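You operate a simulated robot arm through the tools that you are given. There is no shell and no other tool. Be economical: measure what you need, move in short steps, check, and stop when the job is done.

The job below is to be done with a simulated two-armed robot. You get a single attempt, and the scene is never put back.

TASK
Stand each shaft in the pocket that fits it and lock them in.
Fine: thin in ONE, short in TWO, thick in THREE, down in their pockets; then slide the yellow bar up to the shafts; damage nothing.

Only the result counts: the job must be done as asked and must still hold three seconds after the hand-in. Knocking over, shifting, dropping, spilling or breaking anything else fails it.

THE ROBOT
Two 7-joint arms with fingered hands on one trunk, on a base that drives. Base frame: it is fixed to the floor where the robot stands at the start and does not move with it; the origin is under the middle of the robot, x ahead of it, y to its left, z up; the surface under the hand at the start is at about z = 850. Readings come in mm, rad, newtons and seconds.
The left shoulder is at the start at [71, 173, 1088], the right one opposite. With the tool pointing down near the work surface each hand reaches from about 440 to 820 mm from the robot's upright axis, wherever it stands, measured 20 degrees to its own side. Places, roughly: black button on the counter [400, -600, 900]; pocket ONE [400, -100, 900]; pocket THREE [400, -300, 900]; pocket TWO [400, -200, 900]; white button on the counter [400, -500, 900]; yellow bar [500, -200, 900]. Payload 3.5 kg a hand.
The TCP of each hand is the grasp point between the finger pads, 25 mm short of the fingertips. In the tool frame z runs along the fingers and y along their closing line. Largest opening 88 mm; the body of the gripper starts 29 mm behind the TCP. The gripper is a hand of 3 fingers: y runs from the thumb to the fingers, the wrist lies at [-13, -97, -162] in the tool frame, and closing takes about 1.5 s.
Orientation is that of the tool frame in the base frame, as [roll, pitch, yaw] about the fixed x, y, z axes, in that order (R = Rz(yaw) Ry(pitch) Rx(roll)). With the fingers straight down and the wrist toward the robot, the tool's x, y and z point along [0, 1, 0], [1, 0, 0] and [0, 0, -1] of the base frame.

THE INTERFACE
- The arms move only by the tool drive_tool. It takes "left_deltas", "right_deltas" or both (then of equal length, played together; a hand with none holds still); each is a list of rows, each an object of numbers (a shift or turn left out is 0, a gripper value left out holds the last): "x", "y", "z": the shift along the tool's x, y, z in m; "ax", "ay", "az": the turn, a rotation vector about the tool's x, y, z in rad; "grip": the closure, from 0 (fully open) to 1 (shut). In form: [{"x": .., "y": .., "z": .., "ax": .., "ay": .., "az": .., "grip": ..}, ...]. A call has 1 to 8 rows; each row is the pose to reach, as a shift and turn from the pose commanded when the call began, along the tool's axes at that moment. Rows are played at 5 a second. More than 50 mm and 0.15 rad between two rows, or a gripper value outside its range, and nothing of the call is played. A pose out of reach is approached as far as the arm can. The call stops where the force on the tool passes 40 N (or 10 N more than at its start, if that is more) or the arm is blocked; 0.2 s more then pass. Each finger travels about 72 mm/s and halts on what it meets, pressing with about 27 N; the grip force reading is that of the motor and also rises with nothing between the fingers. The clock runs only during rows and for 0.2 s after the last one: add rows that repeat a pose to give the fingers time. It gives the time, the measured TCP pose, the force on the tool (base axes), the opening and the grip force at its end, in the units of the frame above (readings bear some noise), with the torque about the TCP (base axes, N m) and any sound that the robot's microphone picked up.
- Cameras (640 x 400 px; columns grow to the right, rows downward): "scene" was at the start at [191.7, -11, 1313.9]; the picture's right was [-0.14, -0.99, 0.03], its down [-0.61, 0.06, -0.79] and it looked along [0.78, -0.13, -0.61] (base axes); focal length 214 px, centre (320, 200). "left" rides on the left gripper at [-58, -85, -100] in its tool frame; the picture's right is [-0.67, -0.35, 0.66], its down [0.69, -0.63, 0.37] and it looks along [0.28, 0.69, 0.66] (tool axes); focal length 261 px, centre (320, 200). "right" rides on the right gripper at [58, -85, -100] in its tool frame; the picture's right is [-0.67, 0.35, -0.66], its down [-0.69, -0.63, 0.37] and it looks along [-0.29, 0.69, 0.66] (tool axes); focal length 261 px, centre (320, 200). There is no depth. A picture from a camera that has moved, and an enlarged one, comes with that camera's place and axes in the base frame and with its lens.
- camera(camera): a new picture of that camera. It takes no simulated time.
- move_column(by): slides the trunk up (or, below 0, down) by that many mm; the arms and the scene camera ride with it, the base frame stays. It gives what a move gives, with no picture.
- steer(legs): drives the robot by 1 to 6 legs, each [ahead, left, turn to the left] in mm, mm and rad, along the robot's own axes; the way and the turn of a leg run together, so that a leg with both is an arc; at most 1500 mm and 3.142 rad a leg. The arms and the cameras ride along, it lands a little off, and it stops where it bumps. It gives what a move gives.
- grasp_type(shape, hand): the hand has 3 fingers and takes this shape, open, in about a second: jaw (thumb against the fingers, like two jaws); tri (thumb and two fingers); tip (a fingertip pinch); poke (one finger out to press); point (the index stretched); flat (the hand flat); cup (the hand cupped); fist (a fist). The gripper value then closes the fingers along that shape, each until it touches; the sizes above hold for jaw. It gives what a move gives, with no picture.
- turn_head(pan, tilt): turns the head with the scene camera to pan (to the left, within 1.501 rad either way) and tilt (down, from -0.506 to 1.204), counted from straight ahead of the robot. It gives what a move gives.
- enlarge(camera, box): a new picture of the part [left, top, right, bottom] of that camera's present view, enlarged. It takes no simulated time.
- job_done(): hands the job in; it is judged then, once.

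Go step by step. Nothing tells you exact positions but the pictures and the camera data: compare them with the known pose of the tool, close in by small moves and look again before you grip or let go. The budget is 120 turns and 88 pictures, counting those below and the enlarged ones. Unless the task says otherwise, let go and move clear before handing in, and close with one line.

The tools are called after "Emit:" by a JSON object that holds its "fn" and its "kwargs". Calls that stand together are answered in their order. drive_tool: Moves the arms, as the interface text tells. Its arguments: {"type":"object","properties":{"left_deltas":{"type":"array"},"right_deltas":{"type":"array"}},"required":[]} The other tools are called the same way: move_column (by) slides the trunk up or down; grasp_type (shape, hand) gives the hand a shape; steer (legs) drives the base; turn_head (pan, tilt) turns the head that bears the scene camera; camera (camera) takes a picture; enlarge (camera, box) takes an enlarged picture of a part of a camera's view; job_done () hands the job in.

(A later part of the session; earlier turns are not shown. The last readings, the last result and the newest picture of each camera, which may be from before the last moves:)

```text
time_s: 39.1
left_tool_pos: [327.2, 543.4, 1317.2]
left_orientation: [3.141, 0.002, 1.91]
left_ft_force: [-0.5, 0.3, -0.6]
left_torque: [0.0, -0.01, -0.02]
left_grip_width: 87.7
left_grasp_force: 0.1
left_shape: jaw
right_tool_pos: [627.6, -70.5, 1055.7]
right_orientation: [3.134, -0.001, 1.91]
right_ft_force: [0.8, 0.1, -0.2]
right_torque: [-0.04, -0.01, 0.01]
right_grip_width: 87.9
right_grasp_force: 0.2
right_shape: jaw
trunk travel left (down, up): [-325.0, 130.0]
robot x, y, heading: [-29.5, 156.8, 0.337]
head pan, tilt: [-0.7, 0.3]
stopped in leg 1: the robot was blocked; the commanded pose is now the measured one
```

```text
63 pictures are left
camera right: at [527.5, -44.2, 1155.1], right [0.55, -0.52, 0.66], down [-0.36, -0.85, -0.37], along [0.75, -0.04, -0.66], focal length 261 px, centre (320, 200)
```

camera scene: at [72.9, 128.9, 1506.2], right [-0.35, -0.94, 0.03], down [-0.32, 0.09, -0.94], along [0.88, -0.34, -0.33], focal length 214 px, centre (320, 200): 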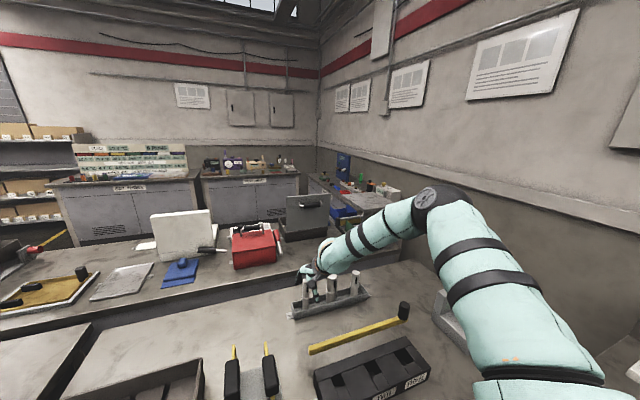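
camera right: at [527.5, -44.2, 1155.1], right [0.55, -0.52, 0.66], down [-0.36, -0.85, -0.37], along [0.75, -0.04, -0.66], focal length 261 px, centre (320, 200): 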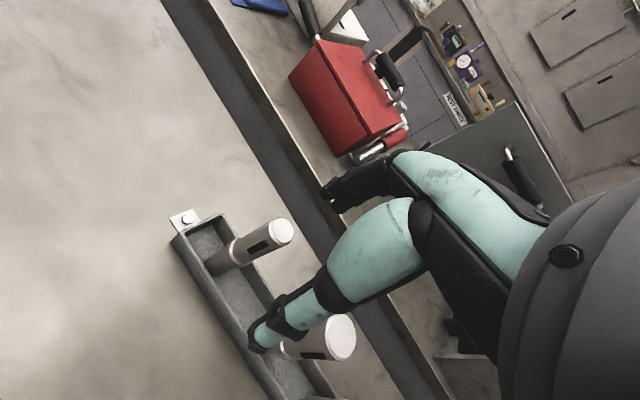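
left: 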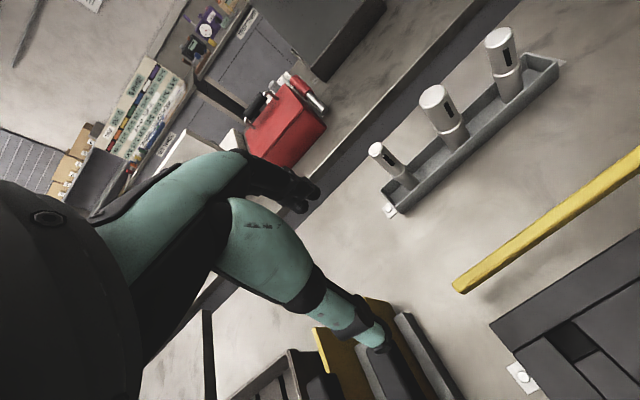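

The pushes always point toward the elbow, so the upper arm is stuck in an elbow-high posture. I'll retract, roll the hand handshake-like to drop the elbow, and look.

Emit:
{"fn": "drive_tool", "kwargs": {"right_deltas": [{"y": -0.04}, {"y": -0.08}, {"y": -0.12}, {"y": -0.15}]}}

Emit:
{"fn": "steer", "kwargs": {"legs": [[-30, 0, 0], [0, 0, -0.34]]}}

Emit:
{"fn": "drive_tool", "kwargs": {"right_deltas": [{"ay": 0.14}, {"ay": 0.28}, {"ay": 0.42}, {"ay": 0.56}, {"ay": 0.7}, {"ay": 0.84}, {"ay": 0.98}, {"ay": 1.12}]}}

Emit:
{"fn": "camera", "kwargs": {"camera": "scene"}}

```text
time_s: 40.1
left_tool_pos: [325.4, 542.2, 1317.0]
left_orientation: [3.14, -0.001, 1.911]
left_ft_force: [0.2, 0.6, 0.2]
left_torque: [0.01, 0.0, 0.03]
left_grip_width: 87.9
left_grasp_force: 0.0
left_shape: jaw
right_tool_pos: [485.7, -119.1, 1055.9]
right_orientation: [3.133, -0.002, 1.909]
right_ft_force: [-0.2, 0.1, -0.6]
right_torque: [0.0, -0.01, 0.01]
right_grip_width: 88.0
right_grasp_force: 0.2
right_shape: jaw
trunk travel left (down, up): [-325.0, 130.0]
robot x, y, heading: [-32.9, 156.3, 0.341]
head pan, tilt: [-0.7, 0.3]
```

```text
time_s: 42.0
left_tool_pos: [409.3, 391.8, 1316.7]
left_orientation: [3.14, 0.0, 1.569]
left_ft_force: [-0.4, 0.3, -0.2]
left_torque: [-0.04, -0.01, 0.0]
left_grip_width: 87.5
left_grasp_force: 0.0
left_shape: jaw
right_tool_pos: [338.3, -285.4, 1055.2]
right_orientation: [3.135, -0.002, 1.568]
right_ft_force: [-0.1, 0.3, 0.6]
right_torque: [0.04, -0.02, 0.01]
right_grip_width: 87.7
right_grasp_force: 0.0
right_shape: jaw
trunk travel left (down, up): [-325.0, 130.0]
robot x, y, heading: [-59.8, 143.3, -0.005]
head pan, tilt: [-0.7, 0.3]
```

```text
time_s: 43.8
left_tool_pos: [409.2, 390.2, 1315.9]
left_orientation: [-3.141, -0.001, 1.569]
left_ft_force: [-0.7, -0.2, -0.4]
left_torque: [0.02, -0.03, 0.01]
left_grip_width: 87.7
left_grasp_force: 0.1
left_shape: jaw
right_tool_pos: [337.2, -287.1, 1055.1]
right_orientation: [3.122, -1.123, 1.586]
right_ft_force: [-0.4, -0.2, -0.3]
right_torque: [-0.01, -0.02, 0.06]
right_grip_width: 87.7
right_grasp_force: 0.1
right_shape: jaw
trunk travel left (down, up): [-325.0, 130.0]
robot x, y, heading: [-62.8, 144.2, -0.0]
head pan, tilt: [-0.7, 0.3]
```

```text
62 pictures are left
camera scene: at [28.9, 86.8, 1506.3], right [-0.65, -0.76, 0.03], down [-0.27, 0.19, -0.94], along [0.71, -0.62, -0.33], focal length 214 px, centre (320, 200)
```

scene: 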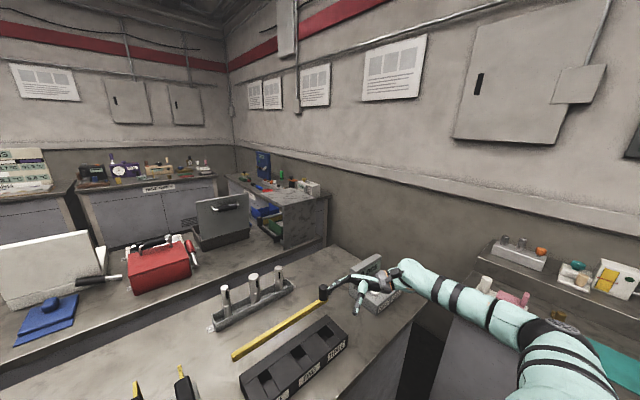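

The elbow is down now. I'll drive the base forward and extend the arm in this posture, and only then roll the fingers back down.

Emit:
{"fn": "drive_tool", "kwargs": {"right_deltas": [{"x": 0.018, "z": 0.034}, {"x": 0.036, "z": 0.068}, {"x": 0.07, "z": 0.1}]}}

Emit:
{"fn": "steer", "kwargs": {"legs": [[78, 0, 0]]}}

Emit:
{"fn": "drive_tool", "kwargs": {"right_deltas": [{"y": 0.04}, {"y": 0.08}, {"y": 0.12}, {"y": 0.16}, {"y": 0.2}]}}

Emit:
{"fn": "camera", "kwargs": {"camera": "scene"}}

```text
time_s: 44.6
left_tool_pos: [410.5, 391.6, 1315.8]
left_orientation: [3.141, 0.001, 1.57]
left_ft_force: [0.0, 0.3, 0.0]
left_torque: [0.01, 0.03, -0.01]
left_grip_width: 87.7
left_grasp_force: 0.0
left_shape: jaw
right_tool_pos: [336.8, -166.4, 1074.0]
right_orientation: [3.122, -1.119, 1.584]
right_ft_force: [-0.4, 0.3, 0.1]
right_torque: [-0.03, 0.02, 0.02]
right_grip_width: 87.9
right_grasp_force: 0.1
right_shape: jaw
trunk travel left (down, up): [-325.0, 130.0]
robot x, y, heading: [-57.5, 147.7, -0.006]
head pan, tilt: [-0.7, 0.3]
```

```text
time_s: 45.6
left_tool_pos: [479.7, 390.9, 1318.0]
left_orientation: [3.139, 0.001, 1.569]
left_ft_force: [-0.8, -1.1, -0.5]
left_torque: [0.01, -0.03, 0.02]
left_grip_width: 87.7
left_grasp_force: 0.0
left_shape: jaw
right_tool_pos: [410.3, -166.7, 1075.3]
right_orientation: [3.119, -1.123, 1.587]
right_ft_force: [-0.1, -0.3, -0.2]
right_torque: [0.0, 0.0, -0.04]
right_grip_width: 87.9
right_grasp_force: 0.0
right_shape: jaw
trunk travel left (down, up): [-325.0, 130.0]
robot x, y, heading: [18.6, 143.9, -0.005]
head pan, tilt: [-0.7, 0.3]
```

```text
time_s: 46.9
left_tool_pos: [487.6, 391.9, 1317.1]
left_orientation: [-3.139, 0.001, 1.57]
left_ft_force: [0.0, 0.0, -0.1]
left_torque: [-0.02, 0.0, 0.0]
left_grip_width: 87.8
left_grasp_force: 0.0
left_shape: jaw
right_tool_pos: [613.8, -166.8, 1072.7]
right_orientation: [3.127, -1.12, 1.584]
right_ft_force: [-0.7, 0.8, 0.3]
right_torque: [0.01, -0.03, -0.01]
right_grip_width: 87.8
right_grasp_force: 0.0
right_shape: jaw
trunk travel left (down, up): [-325.0, 130.0]
robot x, y, heading: [18.5, 146.3, -0.003]
head pan, tilt: [-0.7, 0.3]
```

```text
61 pictures are left
camera scene: at [106.9, 88.4, 1506.3], right [-0.65, -0.76, 0.03], down [-0.27, 0.19, -0.94], along [0.71, -0.62, -0.33], focal length 214 px, centre (320, 200)
```

scene: 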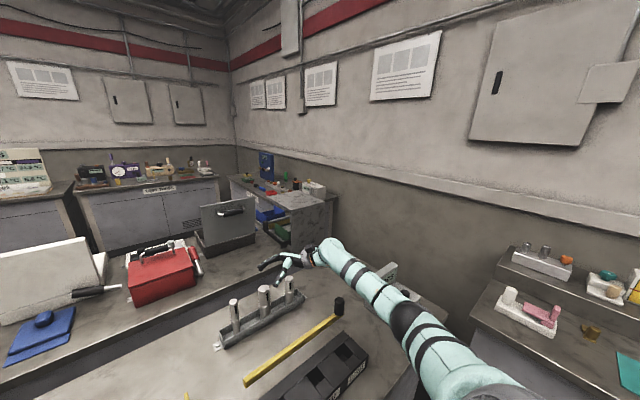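

Good, the elbow-down posture reaches easily. Now I'll roll the fingers back down, staying above the shafts.

Emit:
{"fn": "drive_tool", "kwargs": {"right_deltas": [{"ay": -0.14}, {"ay": -0.28}, {"ay": -0.42}, {"ay": -0.56}, {"ay": -0.7}, {"ay": -0.84}, {"ay": -0.98}, {"ay": -1.12}]}}

Emit:
{"fn": "turn_head", "kwargs": {"pan": -0.35, "tilt": 0.6}}

Emit:
{"fn": "camera", "kwargs": {"camera": "scene"}}

```text
time_s: 48.6
left_tool_pos: [484.6, 391.7, 1316.4]
left_orientation: [-3.141, 0.001, 1.568]
left_ft_force: [-0.1, -0.2, -0.2]
left_torque: [0.0, -0.04, 0.01]
left_grip_width: 87.8
left_grasp_force: 0.0
left_shape: jaw
right_tool_pos: [612.7, -165.4, 1075.5]
right_orientation: [3.135, 0.002, 1.569]
right_ft_force: [0.1, 0.1, 0.1]
right_torque: [-0.02, -0.02, -0.01]
right_grip_width: 88.0
right_grasp_force: 0.0
right_shape: jaw
trunk travel left (down, up): [-325.0, 130.0]
robot x, y, heading: [19.0, 148.3, -0.001]
head pan, tilt: [-0.7, 0.3]
```

```text
time_s: 49.5
left_tool_pos: [484.8, 391.2, 1317.1]
left_orientation: [3.141, 0.001, 1.57]
left_ft_force: [-0.6, 0.2, -0.2]
left_torque: [-0.01, -0.02, -0.02]
left_grip_width: 87.6
left_grasp_force: 0.0
left_shape: jaw
right_tool_pos: [614.5, -167.3, 1075.5]
right_orientation: [3.134, -0.003, 1.567]
right_ft_force: [-0.1, -0.7, 1.1]
right_torque: [-0.02, 0.01, -0.01]
right_grip_width: 87.7
right_grasp_force: 0.1
right_shape: jaw
trunk travel left (down, up): [-325.0, 130.0]
robot x, y, heading: [19.5, 147.2, -0.006]
head pan, tilt: [-0.351, 0.6]
```

```text
60 pictures are left
camera scene: at [115.8, 117.0, 1478.4], right [-0.35, -0.94, 0.02], down [-0.57, 0.2, -0.8], along [0.75, -0.29, -0.6], focal length 214 px, centre (320, 200)
```

scene: 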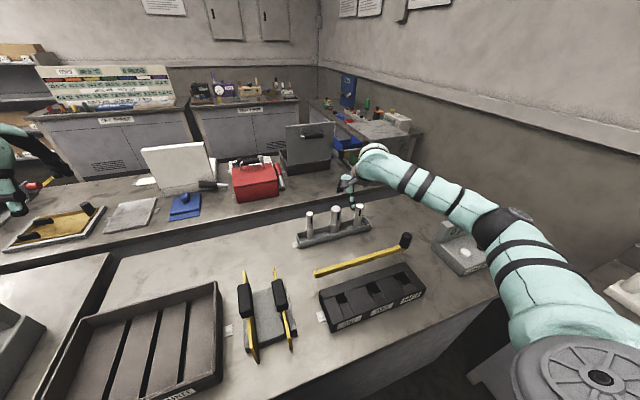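

Now it reaches properly with fingers down. I'll look with the hand camera and a zoom to fix the thick shaft, which is just ahead.

Emit:
{"fn": "camera", "kwargs": {"camera": "right"}}

Emit:
{"fn": "enlarge", "kwargs": {"camera": "scene", "box": [290, 160, 450, 260]}}

Emit:
{"fn": "enlarge", "kwargs": {"camera": "scene", "box": [300, 230, 440, 340]}}

```text
59 pictures are left
camera right: at [528.2, -109.5, 1174.5], right [0.34, -0.67, 0.66], down [-0.63, -0.68, -0.37], along [0.7, -0.29, -0.66], focal length 261 px, centre (320, 200)
```

right: 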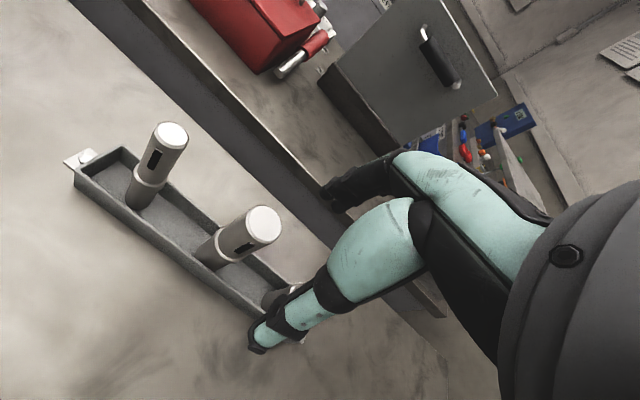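

```text
4.00 times, centred on (370, 210) of scene
camera zoom: at [115.8, 117.0, 1478.4], right [-0.35, -0.94, 0.02], down [-0.57, 0.2, -0.8], along [0.75, -0.29, -0.6], focal length 858 px, centre (120, 160)
```

zoom: 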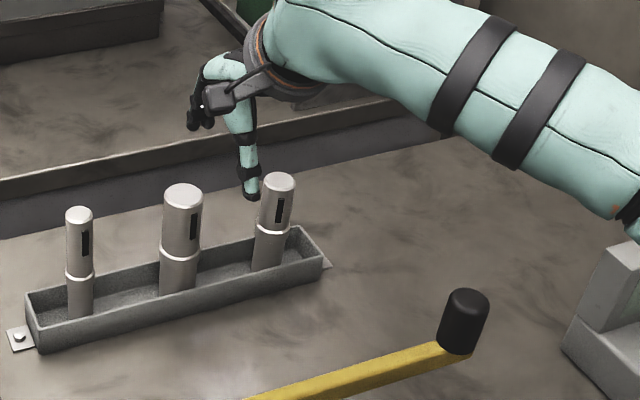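

```text
3.64 times, centred on (370, 285) of scene
camera zoom: at [115.8, 117.0, 1478.4], right [-0.35, -0.94, 0.02], down [-0.57, 0.2, -0.8], along [0.75, -0.29, -0.6], focal length 780 px, centre (138, -109)
```

zoom: 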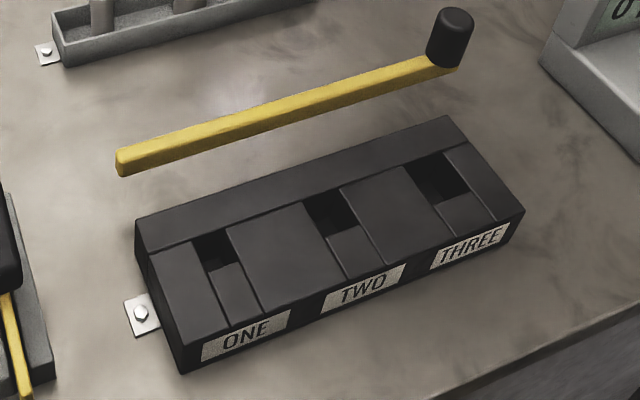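

Triangulating across views puts the tops at thick (656, -156, 984), thin (658, -54, 989) and short (655, -253, 976). I'll go above the thick shaft and check.

Emit:
{"fn": "drive_tool", "kwargs": {"right_deltas": [{"x": 0.005, "y": 0.02, "ax": 0.007}, {"x": 0.011, "y": 0.042, "z": 0.02, "ax": 0.007}, {"x": 0.011, "y": 0.042, "z": 0.04, "ax": 0.007}]}}

Emit:
{"fn": "camera", "kwargs": {"camera": "right"}}

Emit:
{"fn": "enlarge", "kwargs": {"camera": "scene", "box": [290, 160, 450, 260]}}

```text
time_s: 50.3
left_tool_pos: [484.3, 390.2, 1315.9]
left_orientation: [-3.141, 0.0, 1.57]
left_ft_force: [-0.2, 0.8, -0.7]
left_torque: [0.01, 0.03, 0.01]
left_grip_width: 87.8
left_grasp_force: 0.1
left_shape: jaw
right_tool_pos: [656.3, -156.9, 1035.4]
right_orientation: [-3.141, -0.002, 1.567]
right_ft_force: [0.3, -0.5, 1.4]
right_torque: [0.0, -0.01, -0.01]
right_grip_width: 88.1
right_grasp_force: 0.1
right_shape: jaw
trunk travel left (down, up): [-325.0, 130.0]
robot x, y, heading: [12.0, 146.8, 0.001]
head pan, tilt: [-0.351, 0.6]
```

```text
56 pictures are left
camera right: at [571.4, -98.6, 1135.4], right [0.35, -0.67, 0.65], down [-0.63, -0.68, -0.37], along [0.69, -0.29, -0.66], focal length 261 px, centre (320, 200)
```

right: 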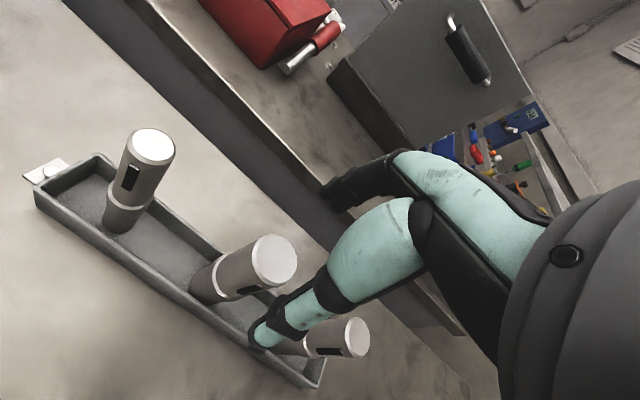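

```text
4.00 times, centred on (370, 210) of scene
camera zoom: at [115.6, 116.6, 1478.4], right [-0.35, -0.94, 0.02], down [-0.57, 0.2, -0.8], along [0.75, -0.29, -0.6], focal length 858 px, centre (120, 160)
```

zoom: 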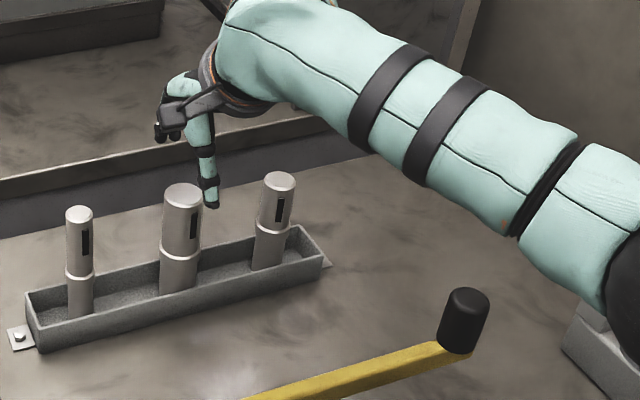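

The projection confirms the thick shaft lies under the TCP at about (656, -157). I'll descend straddling it.

Emit:
{"fn": "drive_tool", "kwargs": {"right_deltas": [{"z": 0.03}, {"z": 0.055}, {"z": 0.073}]}}

Emit:
{"fn": "camera", "kwargs": {"camera": "right"}}

Emit:
{"fn": "enlarge", "kwargs": {"camera": "scene", "box": [290, 160, 450, 260]}}

```text
time_s: 51.1
left_tool_pos: [484.4, 390.9, 1316.2]
left_orientation: [3.14, -0.001, 1.568]
left_ft_force: [-0.6, -1.0, 0.2]
left_torque: [0.0, 0.01, 0.01]
left_grip_width: 87.6
left_grasp_force: 0.1
left_shape: jaw
right_tool_pos: [655.6, -159.7, 961.9]
right_orientation: [-3.141, -0.001, 1.568]
right_ft_force: [0.0, -0.7, 0.4]
right_torque: [-0.01, -0.01, -0.02]
right_grip_width: 87.8
right_grasp_force: 0.1
right_shape: jaw
trunk travel left (down, up): [-325.0, 130.0]
robot x, y, heading: [16.4, 144.9, -0.004]
head pan, tilt: [-0.351, 0.6]
```

```text
54 pictures are left
camera right: at [570.9, -101.3, 1062.3], right [0.35, -0.67, 0.65], down [-0.63, -0.68, -0.37], along [0.69, -0.29, -0.66], focal length 261 px, centre (320, 200)
```

right: 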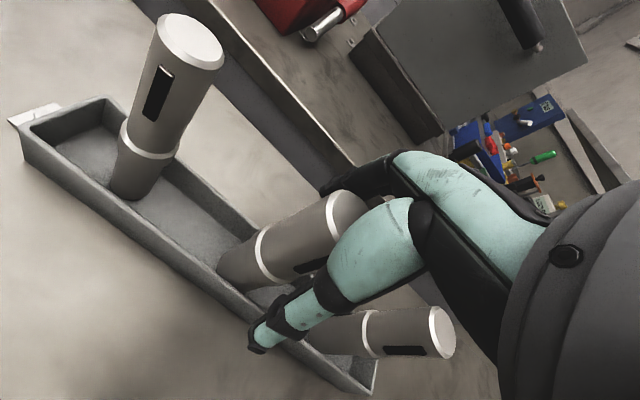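

```text
4.00 times, centred on (370, 210) of scene
camera zoom: at [116.0, 117.4, 1478.4], right [-0.35, -0.94, 0.02], down [-0.57, 0.2, -0.8], along [0.75, -0.29, -0.6], focal length 858 px, centre (120, 160)
```

zoom: 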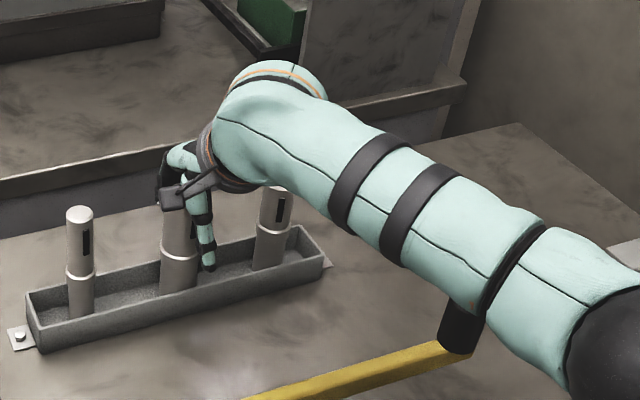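

The fingers straddle the thick cap. I'll close now.

Emit:
{"fn": "drive_tool", "kwargs": {"right_deltas": [{"x": 0.002, "grip": 0.3}, {"x": 0.002, "grip": 0.5}, {"x": 0.002, "grip": 0.7}, {"x": 0.002, "grip": 1}, {"x": 0.002, "grip": 1}, {"x": 0.002, "grip": 1}, {"x": 0.002, "grip": 1}, {"x": 0.002, "grip": 1}]}}

Emit:
{"fn": "camera", "kwargs": {"camera": "right"}}

```text
time_s: 52.9
left_tool_pos: [485.6, 390.3, 1315.8]
left_orientation: [-3.141, -0.001, 1.569]
left_ft_force: [-0.6, 0.2, 0.1]
left_torque: [-0.01, 0.01, -0.01]
left_grip_width: 87.7
left_grasp_force: 0.0
left_shape: jaw
right_tool_pos: [655.3, -155.9, 961.8]
right_orientation: [-3.141, -0.002, 1.567]
right_ft_force: [1.1, 0.6, -0.3]
right_torque: [-0.01, -0.02, 0.0]
right_grip_width: 28.7
right_grasp_force: 27.6
right_shape: jaw
trunk travel left (down, up): [-325.0, 130.0]
robot x, y, heading: [15.1, 147.2, 0.0]
head pan, tilt: [-0.351, 0.6]
```

```text
52 pictures are left
camera right: at [571.5, -98.5, 1062.1], right [0.35, -0.67, 0.65], down [-0.63, -0.68, -0.37], along [0.69, -0.29, -0.66], focal length 261 px, centre (320, 200)
```

right: 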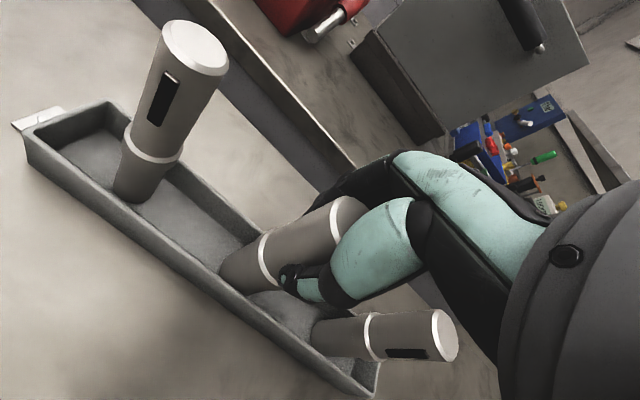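

The grip holds (28.7 mm, 27 N). I'll lift straight up.

Emit:
{"fn": "drive_tool", "kwargs": {"right_deltas": [{"z": -0.02}, {"z": -0.045}, {"z": -0.07}]}}

Emit:
{"fn": "camera", "kwargs": {"camera": "scene"}}

```text
time_s: 53.7
left_tool_pos: [484.5, 390.9, 1316.2]
left_orientation: [-3.141, 0.0, 1.569]
left_ft_force: [-0.2, -0.8, 0.3]
left_torque: [0.0, 0.01, 0.01]
left_grip_width: 87.6
left_grasp_force: 0.1
left_shape: jaw
right_tool_pos: [655.7, -153.9, 1032.6]
right_orientation: [3.141, 0.0, 1.567]
right_ft_force: [0.3, -0.1, -5.5]
right_torque: [-0.01, 0.0, 0.02]
right_grip_width: 28.7
right_grasp_force: 27.6
right_shape: jaw
trunk travel left (down, up): [-325.0, 130.0]
robot x, y, heading: [16.3, 146.4, -0.003]
head pan, tilt: [-0.351, 0.6]
```

```text
51 pictures are left
camera scene: at [116.6, 116.9, 1478.3], right [-0.35, -0.94, 0.02], down [-0.57, 0.2, -0.8], along [0.75, -0.29, -0.6], focal length 214 px, centre (320, 200)
```

scene: 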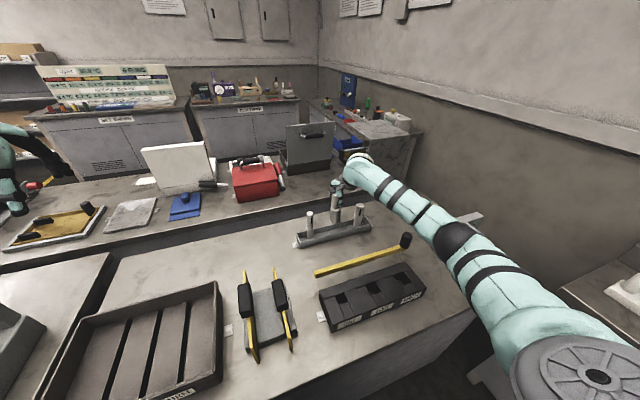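

The thick shaft is held and clear. Multi-view estimates put pocket THREE at about (377, -258), TWO at (381, -159) and ONE at (385, -56), with the block top near z 900. I'll raise a bit more and back the robot up.

Emit:
{"fn": "drive_tool", "kwargs": {"right_deltas": [{"z": -0.02, "y": -0.02}, {"z": -0.04, "y": -0.04}]}}

Emit:
{"fn": "steer", "kwargs": {"legs": [[-190, 0, 0]]}}

Emit:
{"fn": "camera", "kwargs": {"camera": "right"}}

Emit:
{"fn": "camera", "kwargs": {"camera": "scene"}}

```text
time_s: 54.3
left_tool_pos: [483.7, 390.1, 1317.3]
left_orientation: [3.141, 0.0, 1.569]
left_ft_force: [0.7, 0.5, 0.5]
left_torque: [0.01, -0.01, -0.03]
left_grip_width: 87.6
left_grasp_force: 0.1
left_shape: jaw
right_tool_pos: [612.1, -154.9, 1072.7]
right_orientation: [3.141, -0.003, 1.568]
right_ft_force: [0.0, -0.1, -4.9]
right_torque: [0.04, 0.02, 0.0]
right_grip_width: 28.5
right_grasp_force: 26.9
right_shape: jaw
trunk travel left (down, up): [-325.0, 130.0]
robot x, y, heading: [16.8, 142.2, -0.008]
head pan, tilt: [-0.351, 0.6]
```

```text
time_s: 55.8
left_tool_pos: [301.1, 389.9, 1316.0]
left_orientation: [-3.138, -0.001, 1.567]
left_ft_force: [0.2, -0.1, 0.1]
left_torque: [0.02, -0.01, 0.01]
left_grip_width: 87.8
left_grasp_force: 0.1
left_shape: jaw
right_tool_pos: [426.3, -155.6, 1069.6]
right_orientation: [-3.138, -0.002, 1.565]
right_ft_force: [-0.3, 0.0, -5.4]
right_torque: [-0.03, 0.0, -0.02]
right_grip_width: 28.5
right_grasp_force: 26.9
right_shape: jaw
trunk travel left (down, up): [-325.0, 130.0]
robot x, y, heading: [-171.5, 149.4, -0.006]
head pan, tilt: [-0.351, 0.6]
```

```text
50 pictures are left
camera right: at [342.1, -97.2, 1169.8], right [0.35, -0.67, 0.65], down [-0.63, -0.68, -0.36], along [0.69, -0.29, -0.66], focal length 261 px, centre (320, 200)
```

right: 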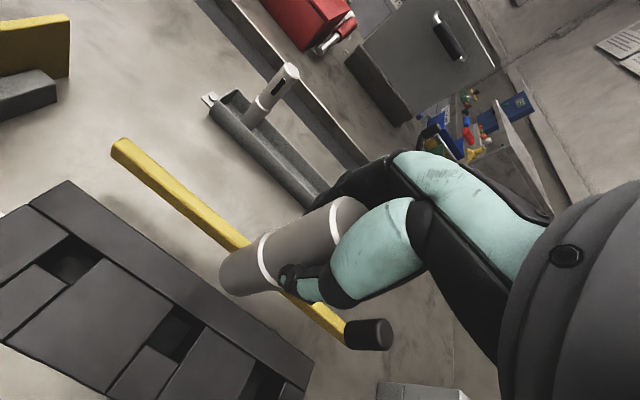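

```text
49 pictures are left
camera scene: at [-68.8, 117.4, 1477.9], right [-0.35, -0.94, 0.02], down [-0.57, 0.2, -0.8], along [0.74, -0.29, -0.6], focal length 214 px, centre (320, 200)
```

scene: 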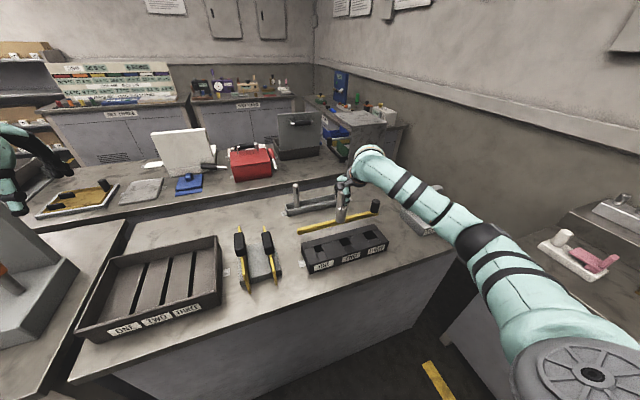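

This view shows the pockets well, so I'll enlarge it for a precise fix.

Emit:
{"fn": "enlarge", "kwargs": {"camera": "right", "box": [0, 200, 320, 400]}}

Emit:
{"fn": "enlarge", "kwargs": {"camera": "scene", "box": [270, 170, 420, 290]}}

```text
2.00 times, centred on (160, 300) of right
camera zoom: at [342.1, -97.2, 1169.8], right [0.35, -0.67, 0.65], down [-0.63, -0.68, -0.36], along [0.69, -0.29, -0.66], focal length 521 px, centre (640, 0)
```

zoom: 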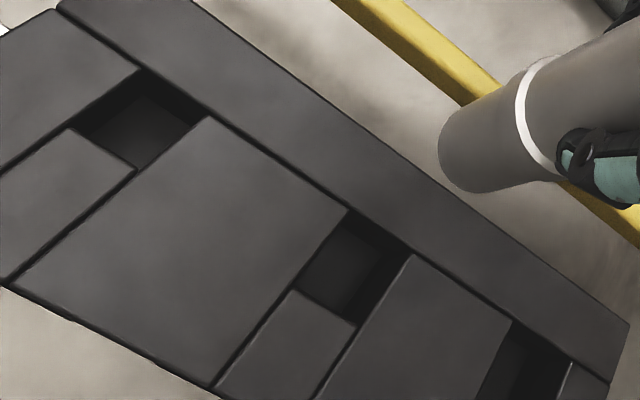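

```text
3.33 times, centred on (345, 230) of scene
camera zoom: at [-68.8, 117.4, 1477.9], right [-0.35, -0.94, 0.02], down [-0.57, 0.2, -0.8], along [0.74, -0.29, -0.6], focal length 715 px, centre (237, 100)
```

zoom: 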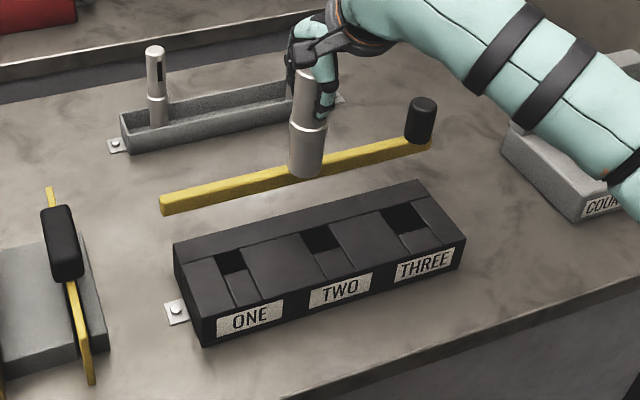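

The pocket centres at z 900 come out as ONE (384, -58.5), TWO (381.5, -159) and THREE (378.5, -258.5). I'll move the thick shaft over THREE and lower it partway.

Emit:
{"fn": "drive_tool", "kwargs": {"right_deltas": [{"x": -0.035, "y": -0.016}, {"x": -0.07, "y": -0.032}, {"x": -0.103, "y": -0.048}, {"x": -0.103, "y": -0.048, "z": 0.03}, {"x": -0.103, "y": -0.048, "z": 0.05}]}}

Emit:
{"fn": "enlarge", "kwargs": {"camera": "right", "box": [80, 130, 400, 330]}}

Emit:
{"fn": "enlarge", "kwargs": {"camera": "scene", "box": [290, 170, 420, 290]}}

```text
time_s: 57.0
left_tool_pos: [299.0, 389.3, 1315.9]
left_orientation: [-3.141, 0.001, 1.567]
left_ft_force: [0.1, -0.2, -0.2]
left_torque: [0.04, 0.0, -0.03]
left_grip_width: 87.5
left_grasp_force: 0.1
left_shape: jaw
right_tool_pos: [375.3, -256.5, 1023.2]
right_orientation: [-3.14, -0.001, 1.565]
right_ft_force: [0.2, 0.4, -5.8]
right_torque: [-0.04, -0.01, 0.02]
right_grip_width: 28.4
right_grasp_force: 27.1
right_shape: jaw
trunk travel left (down, up): [-325.0, 130.0]
robot x, y, heading: [-172.4, 147.2, -0.006]
head pan, tilt: [-0.351, 0.6]
```

```text
2.00 times, centred on (240, 230) of right
camera zoom: at [291.2, -198.5, 1123.4], right [0.35, -0.67, 0.65], down [-0.63, -0.68, -0.37], along [0.69, -0.29, -0.66], focal length 521 px, centre (480, 140)
```

zoom: 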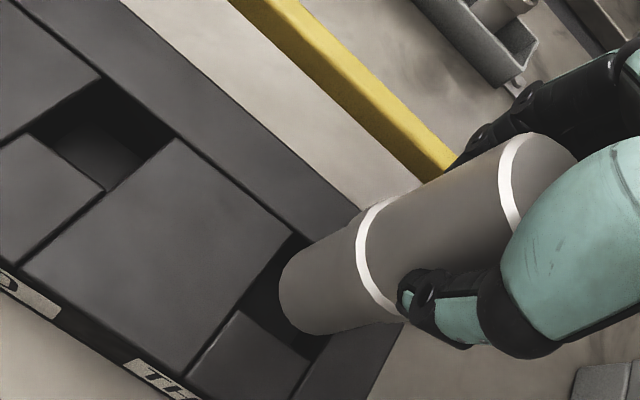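

```text
3.33 times, centred on (355, 230) of scene
camera zoom: at [-71.5, 117.0, 1478.2], right [-0.35, -0.94, 0.02], down [-0.57, 0.2, -0.8], along [0.75, -0.29, -0.6], focal length 715 px, centre (203, 100)
```

zoom: 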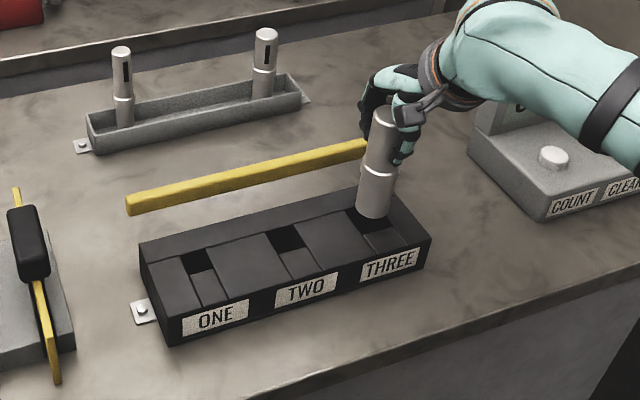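

The shaft axis is within a couple of millimetres of pocket THREE's centre, about (377, -258). I'll nudge it and lower in small steps, watching the force.

Emit:
{"fn": "drive_tool", "kwargs": {"right_deltas": [{"x": -0.0015, "y": 0.0015, "z": 0.01}, {"x": -0.0015, "y": 0.0015, "z": 0.02}, {"x": -0.0015, "y": 0.0015, "z": 0.03}, {"x": -0.0015, "y": 0.0015, "z": 0.035}]}}

Emit:
{"fn": "enlarge", "kwargs": {"camera": "right", "box": [80, 130, 400, 330]}}

```text
time_s: 58.0
left_tool_pos: [296.4, 389.7, 1316.6]
left_orientation: [-3.141, 0.0, 1.567]
left_ft_force: [0.2, 0.2, -0.3]
left_torque: [-0.01, -0.02, -0.01]
left_grip_width: 87.6
left_grasp_force: 0.1
left_shape: jaw
right_tool_pos: [376.4, -257.8, 986.0]
right_orientation: [-3.141, -0.002, 1.566]
right_ft_force: [-0.2, -0.4, -6.8]
right_torque: [0.0, 0.02, -0.02]
right_grip_width: 28.2
right_grasp_force: 26.8
right_shape: jaw
trunk travel left (down, up): [-325.0, 130.0]
robot x, y, heading: [-173.6, 142.2, -0.01]
head pan, tilt: [-0.351, 0.6]
```

```text
2.00 times, centred on (240, 230) of right
camera zoom: at [291.7, -200.6, 1085.8], right [0.35, -0.67, 0.65], down [-0.63, -0.68, -0.37], along [0.69, -0.29, -0.66], focal length 521 px, centre (480, 140)
```

zoom: 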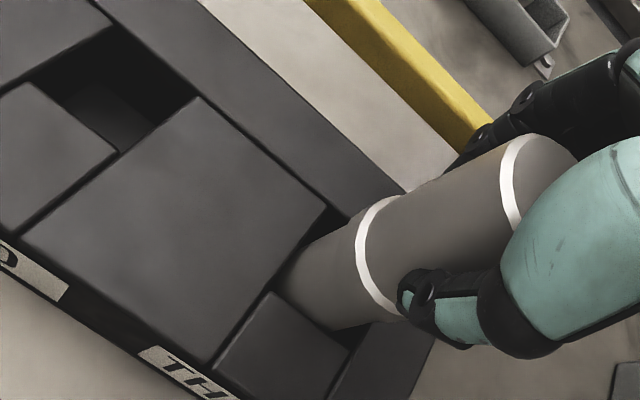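

It's entering pocket THREE with no contact force. I'll continue lowering until it bottoms.

Emit:
{"fn": "drive_tool", "kwargs": {"right_deltas": [{"z": 0.006}, {"z": 0.012}, {"z": 0.018}, {"z": 0.022}]}}

```text
time_s: 59.0
left_tool_pos: [295.4, 390.5, 1316.7]
left_orientation: [-3.141, 0.0, 1.568]
left_ft_force: [0.3, 0.1, -0.1]
left_torque: [-0.01, 0.02, 0.03]
left_grip_width: 87.5
left_grasp_force: 0.1
left_shape: jaw
right_tool_pos: [375.5, -258.8, 963.9]
right_orientation: [3.14, -0.002, 1.567]
right_ft_force: [0.5, -0.7, -4.3]
right_torque: [-0.01, 0.0, 0.04]
right_grip_width: 28.3
right_grasp_force: 26.8
right_shape: jaw
trunk travel left (down, up): [-325.0, 130.0]
robot x, y, heading: [-168.2, 147.7, -0.003]
head pan, tilt: [-0.351, 0.6]
```

Emit:
{"fn": "drive_tool", "kwargs": {"right_deltas": [{"z": 0.003}, {"z": 0.006}, {"z": 0.009}, {"z": 0.012}, {"z": 0.015}]}}

Emit:
{"fn": "enlarge", "kwargs": {"camera": "scene", "box": [290, 170, 420, 290]}}

```text
time_s: 60.1
left_tool_pos: [293.0, 392.4, 1317.3]
left_orientation: [3.139, 0.0, 1.565]
left_ft_force: [0.1, -0.5, -0.3]
left_torque: [-0.04, 0.0, -0.04]
left_grip_width: 87.9
left_grasp_force: 0.0
left_shape: jaw
right_tool_pos: [377.2, -258.4, 961.2]
right_orientation: [3.123, -0.002, 1.565]
right_ft_force: [-6.0, 1.6, 26.8]
right_torque: [0.02, 0.16, -0.02]
right_grip_width: 30.4
right_grasp_force: 26.8
right_shape: jaw
trunk travel left (down, up): [-325.0, 130.0]
robot x, y, heading: [-171.9, 144.6, -0.007]
head pan, tilt: [-0.351, 0.6]
stopped in row 5 (right hand): the force on the tool passed its limit at 42 N (the readings are from after the stop); the commanded pose is now the measured one
```

```text
3.33 times, centred on (355, 230) of scene
camera zoom: at [-77.4, 119.9, 1478.7], right [-0.35, -0.94, 0.02], down [-0.56, 0.2, -0.8], along [0.75, -0.29, -0.6], focal length 715 px, centre (203, 100)
```

zoom: 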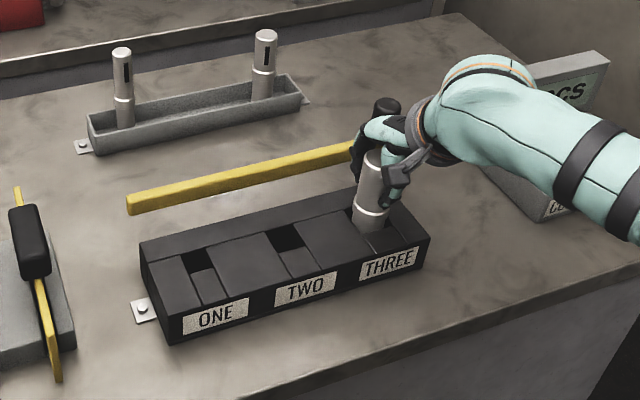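

It has bottomed out at the same height as in the tray, so it's fully down. I'll ease the pressure and open the hand.

Emit:
{"fn": "drive_tool", "kwargs": {"right_deltas": [{"z": -0.001, "ax": 0.01}, {"z": -0.001, "ax": 0.018, "grip": 0.7}, {"z": -0.001, "ax": 0.018, "grip": 0.4}, {"z": -0.001, "ax": 0.018, "grip": 0}, {"z": -0.001, "ax": 0.018, "grip": 0}, {"z": -0.001, "ax": 0.018, "grip": 0}, {"z": -0.001, "ax": 0.018, "grip": 0}]}}

Emit:
{"fn": "drive_tool", "kwargs": {"right_deltas": [{"z": -0.03}, {"z": -0.06}, {"z": -0.09}, {"z": -0.12}]}}

Emit:
{"fn": "camera", "kwargs": {"camera": "right"}}

Emit:
{"fn": "enlarge", "kwargs": {"camera": "scene", "box": [290, 170, 420, 290]}}

```text
time_s: 61.7
left_tool_pos: [296.7, 389.2, 1316.6]
left_orientation: [-3.14, 0.0, 1.566]
left_ft_force: [0.5, 0.9, -0.2]
left_torque: [0.0, 0.0, 0.02]
left_grip_width: 87.6
left_grasp_force: 0.0
left_shape: jaw
right_tool_pos: [376.7, -258.1, 956.1]
right_orientation: [-3.133, -0.002, 1.563]
right_ft_force: [-0.2, 0.5, -0.7]
right_torque: [0.01, -0.01, -0.01]
right_grip_width: 87.5
right_grasp_force: 0.1
right_shape: jaw
trunk travel left (down, up): [-325.0, 130.0]
robot x, y, heading: [-171.2, 144.2, -0.004]
head pan, tilt: [-0.351, 0.6]
```

```text
time_s: 62.7
left_tool_pos: [295.7, 390.8, 1315.8]
left_orientation: [-3.141, 0.001, 1.567]
left_ft_force: [0.7, -0.7, 0.4]
left_torque: [-0.02, 0.0, -0.03]
left_grip_width: 87.7
left_grasp_force: 0.0
left_shape: jaw
right_tool_pos: [379.9, -257.2, 1076.2]
right_orientation: [-3.133, -0.001, 1.562]
right_ft_force: [0.9, -0.4, 0.1]
right_torque: [0.01, 0.01, -0.03]
right_grip_width: 87.6
right_grasp_force: 0.0
right_shape: jaw
trunk travel left (down, up): [-325.0, 130.0]
robot x, y, heading: [-174.4, 145.6, -0.011]
head pan, tilt: [-0.351, 0.6]
```

```text
42 pictures are left
camera right: at [296.6, -199.6, 1177.7], right [0.35, -0.67, 0.65], down [-0.64, -0.68, -0.36], along [0.69, -0.29, -0.67], focal length 261 px, centre (320, 200)
```

right: 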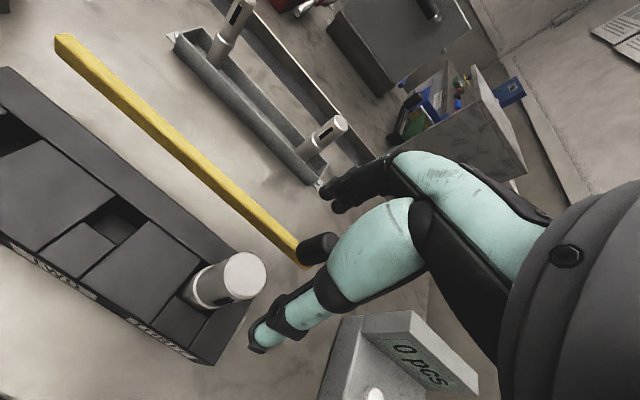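

```text
3.33 times, centred on (355, 230) of scene
camera zoom: at [-73.5, 118.2, 1478.4], right [-0.35, -0.94, 0.02], down [-0.57, 0.2, -0.8], along [0.75, -0.29, -0.6], focal length 715 px, centre (203, 100)
```

zoom: 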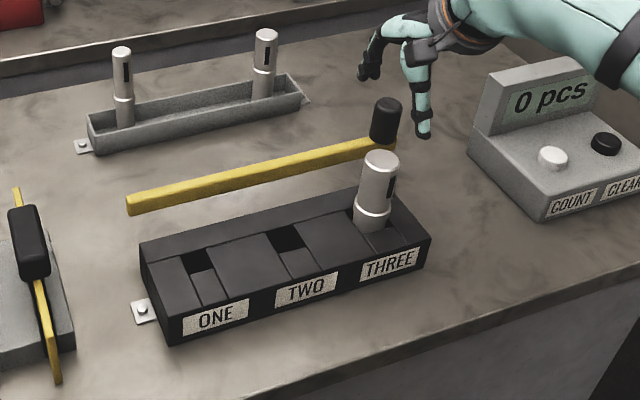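

The thick shaft stands in THREE. Next is the short one at about (655, -253), so I'll drive forward and move above it.

Emit:
{"fn": "steer", "kwargs": {"legs": [[188, 0, 0]]}}

Emit:
{"fn": "camera", "kwargs": {"camera": "right"}}

```text
time_s: 64.2
left_tool_pos: [475.1, 390.8, 1318.0]
left_orientation: [3.14, 0.001, 1.571]
left_ft_force: [0.6, 0.5, -0.3]
left_torque: [-0.02, -0.03, -0.04]
left_grip_width: 87.9
left_grasp_force: 0.0
left_shape: jaw
right_tool_pos: [561.8, -256.0, 1077.9]
right_orientation: [-3.134, -0.004, 1.568]
right_ft_force: [0.2, 0.2, 0.5]
right_torque: [-0.02, 0.0, -0.01]
right_grip_width: 87.8
right_grasp_force: 0.0
right_shape: jaw
trunk travel left (down, up): [-325.0, 130.0]
robot x, y, heading: [8.3, 147.7, -0.001]
head pan, tilt: [-0.351, 0.6]
```

```text
40 pictures are left
camera right: at [477.6, -198.9, 1178.5], right [0.35, -0.67, 0.65], down [-0.63, -0.68, -0.36], along [0.69, -0.29, -0.67], focal length 261 px, centre (320, 200)
```

right: 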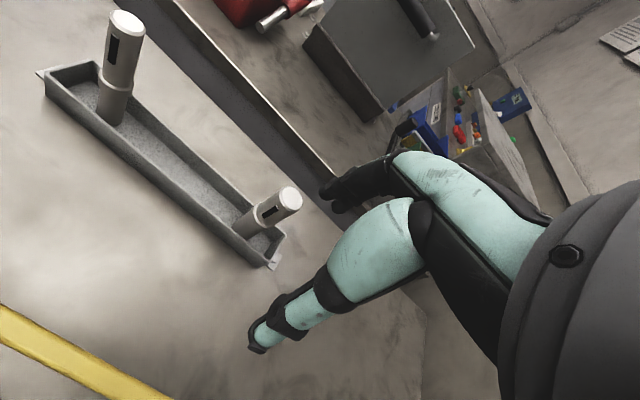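

Emit:
{"fn": "drive_tool", "kwargs": {"right_deltas": [{"y": 0.03, "z": 0.0, "ax": -0.008}, {"y": 0.06, "z": 0.02, "x": 0.001, "ax": -0.008}, {"y": 0.093, "z": 0.043, "x": 0.001, "ax": -0.008}]}}

Emit:
{"fn": "camera", "kwargs": {"camera": "right"}}

```text
time_s: 65.0
left_tool_pos: [480.5, 391.5, 1316.8]
left_orientation: [-3.14, 0.002, 1.569]
left_ft_force: [0.2, 0.7, 0.5]
left_torque: [-0.01, 0.04, 0.02]
left_grip_width: 87.6
left_grasp_force: 0.0
left_shape: jaw
right_tool_pos: [658.7, -253.8, 1031.3]
right_orientation: [-3.139, -0.001, 1.57]
right_ft_force: [0.0, 0.1, -0.2]
right_torque: [-0.03, 0.02, 0.01]
right_grip_width: 87.7
right_grasp_force: 0.0
right_shape: jaw
trunk travel left (down, up): [-325.0, 130.0]
robot x, y, heading: [10.5, 144.0, -0.001]
head pan, tilt: [-0.351, 0.6]
```

```text
39 pictures are left
camera right: at [573.6, -196.2, 1130.9], right [0.35, -0.67, 0.65], down [-0.63, -0.68, -0.36], along [0.69, -0.29, -0.66], focal length 261 px, centre (320, 200)
```

right: 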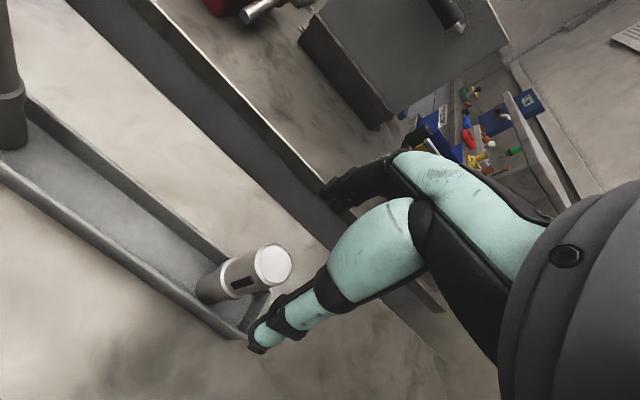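

The short shaft is about 2–3 mm off. I'll correct and descend.

Emit:
{"fn": "drive_tool", "kwargs": {"right_deltas": [{"x": -0.003, "y": -0.002, "z": 0.02}, {"x": -0.003, "y": -0.002, "z": 0.05}, {"x": -0.003, "y": -0.002, "z": 0.076}]}}

Emit:
{"fn": "camera", "kwargs": {"camera": "right"}}

```text
time_s: 65.8
left_tool_pos: [477.9, 391.4, 1317.5]
left_orientation: [3.14, -0.001, 1.57]
left_ft_force: [0.6, 0.5, 0.7]
left_torque: [0.02, 0.03, -0.03]
left_grip_width: 87.9
left_grasp_force: 0.1
left_shape: jaw
right_tool_pos: [651.9, -258.4, 956.4]
right_orientation: [-3.141, -0.001, 1.568]
right_ft_force: [0.5, 0.7, -0.2]
right_torque: [-0.02, 0.01, -0.02]
right_grip_width: 87.5
right_grasp_force: 0.0
right_shape: jaw
trunk travel left (down, up): [-325.0, 130.0]
robot x, y, heading: [10.8, 146.1, -0.001]
head pan, tilt: [-0.351, 0.6]
```

```text
38 pictures are left
camera right: at [568.3, -200.8, 1055.6], right [0.35, -0.67, 0.65], down [-0.63, -0.68, -0.37], along [0.69, -0.29, -0.66], focal length 261 px, centre (320, 200)
```

right: 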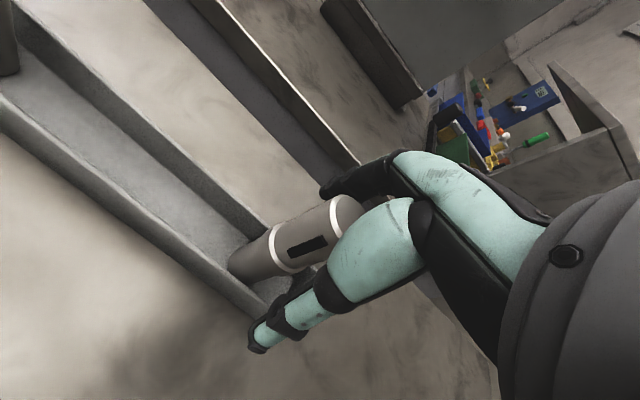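

The shaft sits a few mm toward +y and +x of the TCP. I'll correct that, then close.

Emit:
{"fn": "drive_tool", "kwargs": {"right_deltas": [{"x": 0.004, "y": 0.002}, {"x": 0.004, "y": 0.002, "grip": 0.3}, {"x": 0.004, "y": 0.002, "grip": 0.6}, {"x": 0.004, "y": 0.002, "grip": 1}, {"x": 0.004, "y": 0.002, "grip": 1}, {"x": 0.004, "y": 0.002, "grip": 1}, {"x": 0.004, "y": 0.002, "grip": 1}, {"x": 0.004, "y": 0.002, "grip": 1}]}}

Emit:
{"fn": "camera", "kwargs": {"camera": "right"}}

```text
time_s: 67.6
left_tool_pos: [479.4, 391.0, 1316.3]
left_orientation: [3.141, 0.001, 1.57]
left_ft_force: [1.0, 0.4, -0.8]
left_torque: [-0.03, -0.01, 0.01]
left_grip_width: 87.6
left_grasp_force: 0.0
left_shape: jaw
right_tool_pos: [655.1, -255.1, 955.6]
right_orientation: [-3.139, 0.0, 1.567]
right_ft_force: [0.4, 0.1, 0.4]
right_torque: [0.04, -0.06, 0.02]
right_grip_width: 22.4
right_grasp_force: 27.1
right_shape: jaw
trunk travel left (down, up): [-325.0, 130.0]
robot x, y, heading: [7.6, 147.5, -0.006]
head pan, tilt: [-0.351, 0.6]
```

```text
37 pictures are left
camera right: at [571.5, -197.3, 1056.5], right [0.35, -0.67, 0.65], down [-0.63, -0.68, -0.37], along [0.69, -0.29, -0.66], focal length 261 px, centre (320, 200)
```

right: 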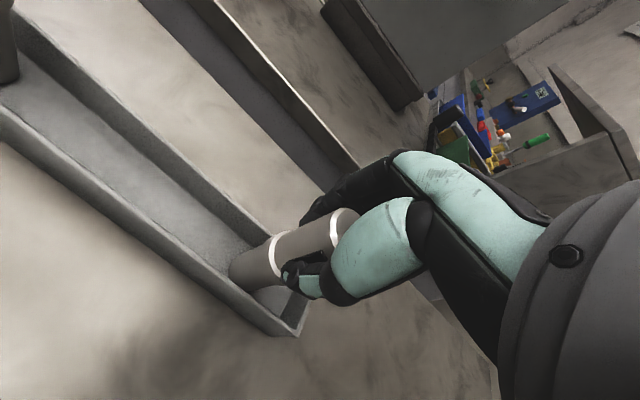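

It's gripped (22.4 mm). I'll lift and back off.

Emit:
{"fn": "drive_tool", "kwargs": {"right_deltas": [{"z": -0.02}, {"z": -0.045}, {"z": -0.075}, {"z": -0.095, "y": -0.02}, {"z": -0.115, "y": -0.04}]}}

Emit:
{"fn": "steer", "kwargs": {"legs": [[-190, 0, 0]]}}

Emit:
{"fn": "camera", "kwargs": {"camera": "right"}}

```text
time_s: 68.8
left_tool_pos: [477.5, 390.9, 1317.3]
left_orientation: [3.141, -0.001, 1.571]
left_ft_force: [0.4, 0.5, -0.1]
left_torque: [-0.01, 0.03, 0.02]
left_grip_width: 87.6
left_grasp_force: 0.1
left_shape: jaw
right_tool_pos: [616.2, -252.4, 1072.0]
right_orientation: [3.139, -0.004, 1.567]
right_ft_force: [-0.7, 0.3, -3.5]
right_torque: [0.05, 0.0, 0.02]
right_grip_width: 22.4
right_grasp_force: 26.8
right_shape: jaw
trunk travel left (down, up): [-325.0, 130.0]
robot x, y, heading: [9.9, 148.1, -0.006]
head pan, tilt: [-0.351, 0.6]
```

```text
time_s: 70.4
left_tool_pos: [288.4, 392.1, 1313.9]
left_orientation: [-3.139, 0.001, 1.569]
left_ft_force: [0.6, 0.4, 0.3]
left_torque: [-0.01, 0.03, 0.01]
left_grip_width: 87.9
left_grasp_force: 0.0
left_shape: jaw
right_tool_pos: [426.5, -252.8, 1070.8]
right_orientation: [-3.138, -0.002, 1.567]
right_ft_force: [0.1, -0.7, -4.3]
right_torque: [0.03, -0.02, 0.01]
right_grip_width: 22.1
right_grasp_force: 27.5
right_shape: jaw
trunk travel left (down, up): [-325.0, 130.0]
robot x, y, heading: [-185.0, 148.2, 0.001]
head pan, tilt: [-0.351, 0.6]
```

```text
36 pictures are left
camera right: at [342.0, -195.0, 1170.0], right [0.35, -0.67, 0.65], down [-0.63, -0.68, -0.36], along [0.69, -0.29, -0.66], focal length 261 px, centre (320, 200)
```

right: 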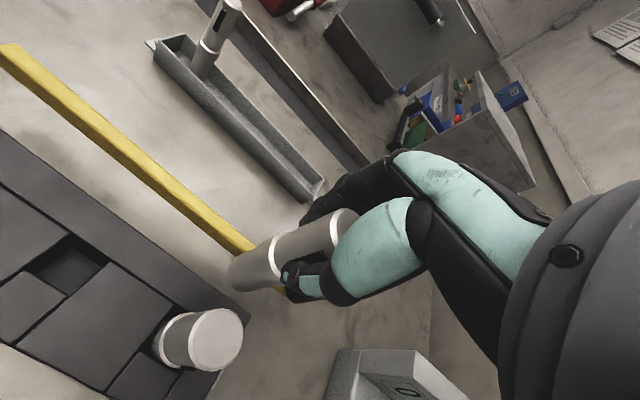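

I'll move left first (clear of the placed thick shaft), then over pocket TWO at (381.5, -159), and lower partway.

Emit:
{"fn": "drive_tool", "kwargs": {"right_deltas": [{"z": -0.015, "x": 0.03}, {"z": -0.015, "x": 0.065}, {"z": -0.015, "x": 0.094, "y": -0.015}, {"z": 0.0, "x": 0.094, "y": -0.045}, {"z": 0.03, "x": 0.094, "y": -0.045}, {"z": 0.052, "x": 0.094, "y": -0.045}]}}

Emit:
{"fn": "enlarge", "kwargs": {"camera": "right", "box": [80, 130, 400, 330]}}

Emit:
{"fn": "enlarge", "kwargs": {"camera": "scene", "box": [290, 170, 420, 290]}}

```text
time_s: 71.8
left_tool_pos: [284.8, 390.2, 1316.8]
left_orientation: [-3.14, 0.001, 1.57]
left_ft_force: [-0.3, 0.2, -0.4]
left_torque: [-0.01, 0.01, 0.0]
left_grip_width: 87.8
left_grasp_force: 0.1
left_shape: jaw
right_tool_pos: [378.5, -158.7, 1020.8]
right_orientation: [3.141, -0.002, 1.567]
right_ft_force: [0.4, -0.6, -4.0]
right_torque: [-0.02, 0.05, 0.0]
right_grip_width: 22.1
right_grasp_force: 26.6
right_shape: jaw
trunk travel left (down, up): [-325.0, 130.0]
robot x, y, heading: [-181.4, 146.5, -0.009]
head pan, tilt: [-0.351, 0.6]
```

```text
2.00 times, centred on (240, 230) of right
camera zoom: at [294.1, -100.7, 1120.6], right [0.35, -0.67, 0.65], down [-0.63, -0.68, -0.37], along [0.69, -0.29, -0.66], focal length 521 px, centre (480, 140)
```

zoom: 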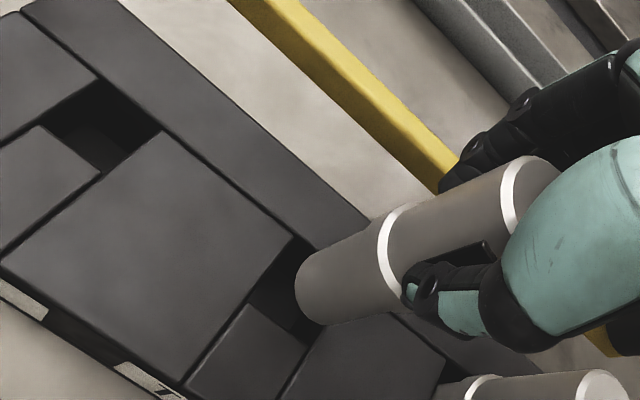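

```text
3.33 times, centred on (355, 230) of scene
camera zoom: at [-83.1, 117.7, 1478.3], right [-0.35, -0.94, 0.02], down [-0.57, 0.2, -0.8], along [0.75, -0.29, -0.6], focal length 715 px, centre (203, 100)
```

zoom: 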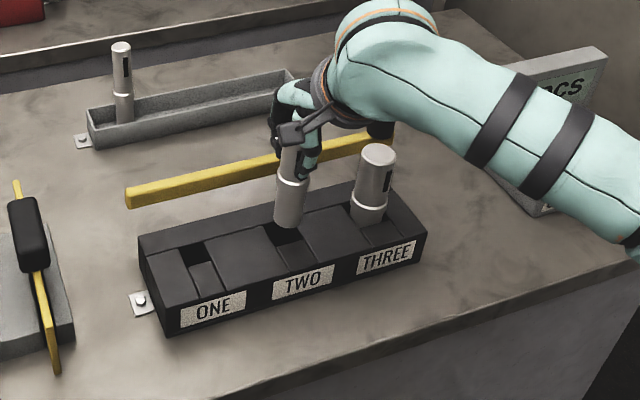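

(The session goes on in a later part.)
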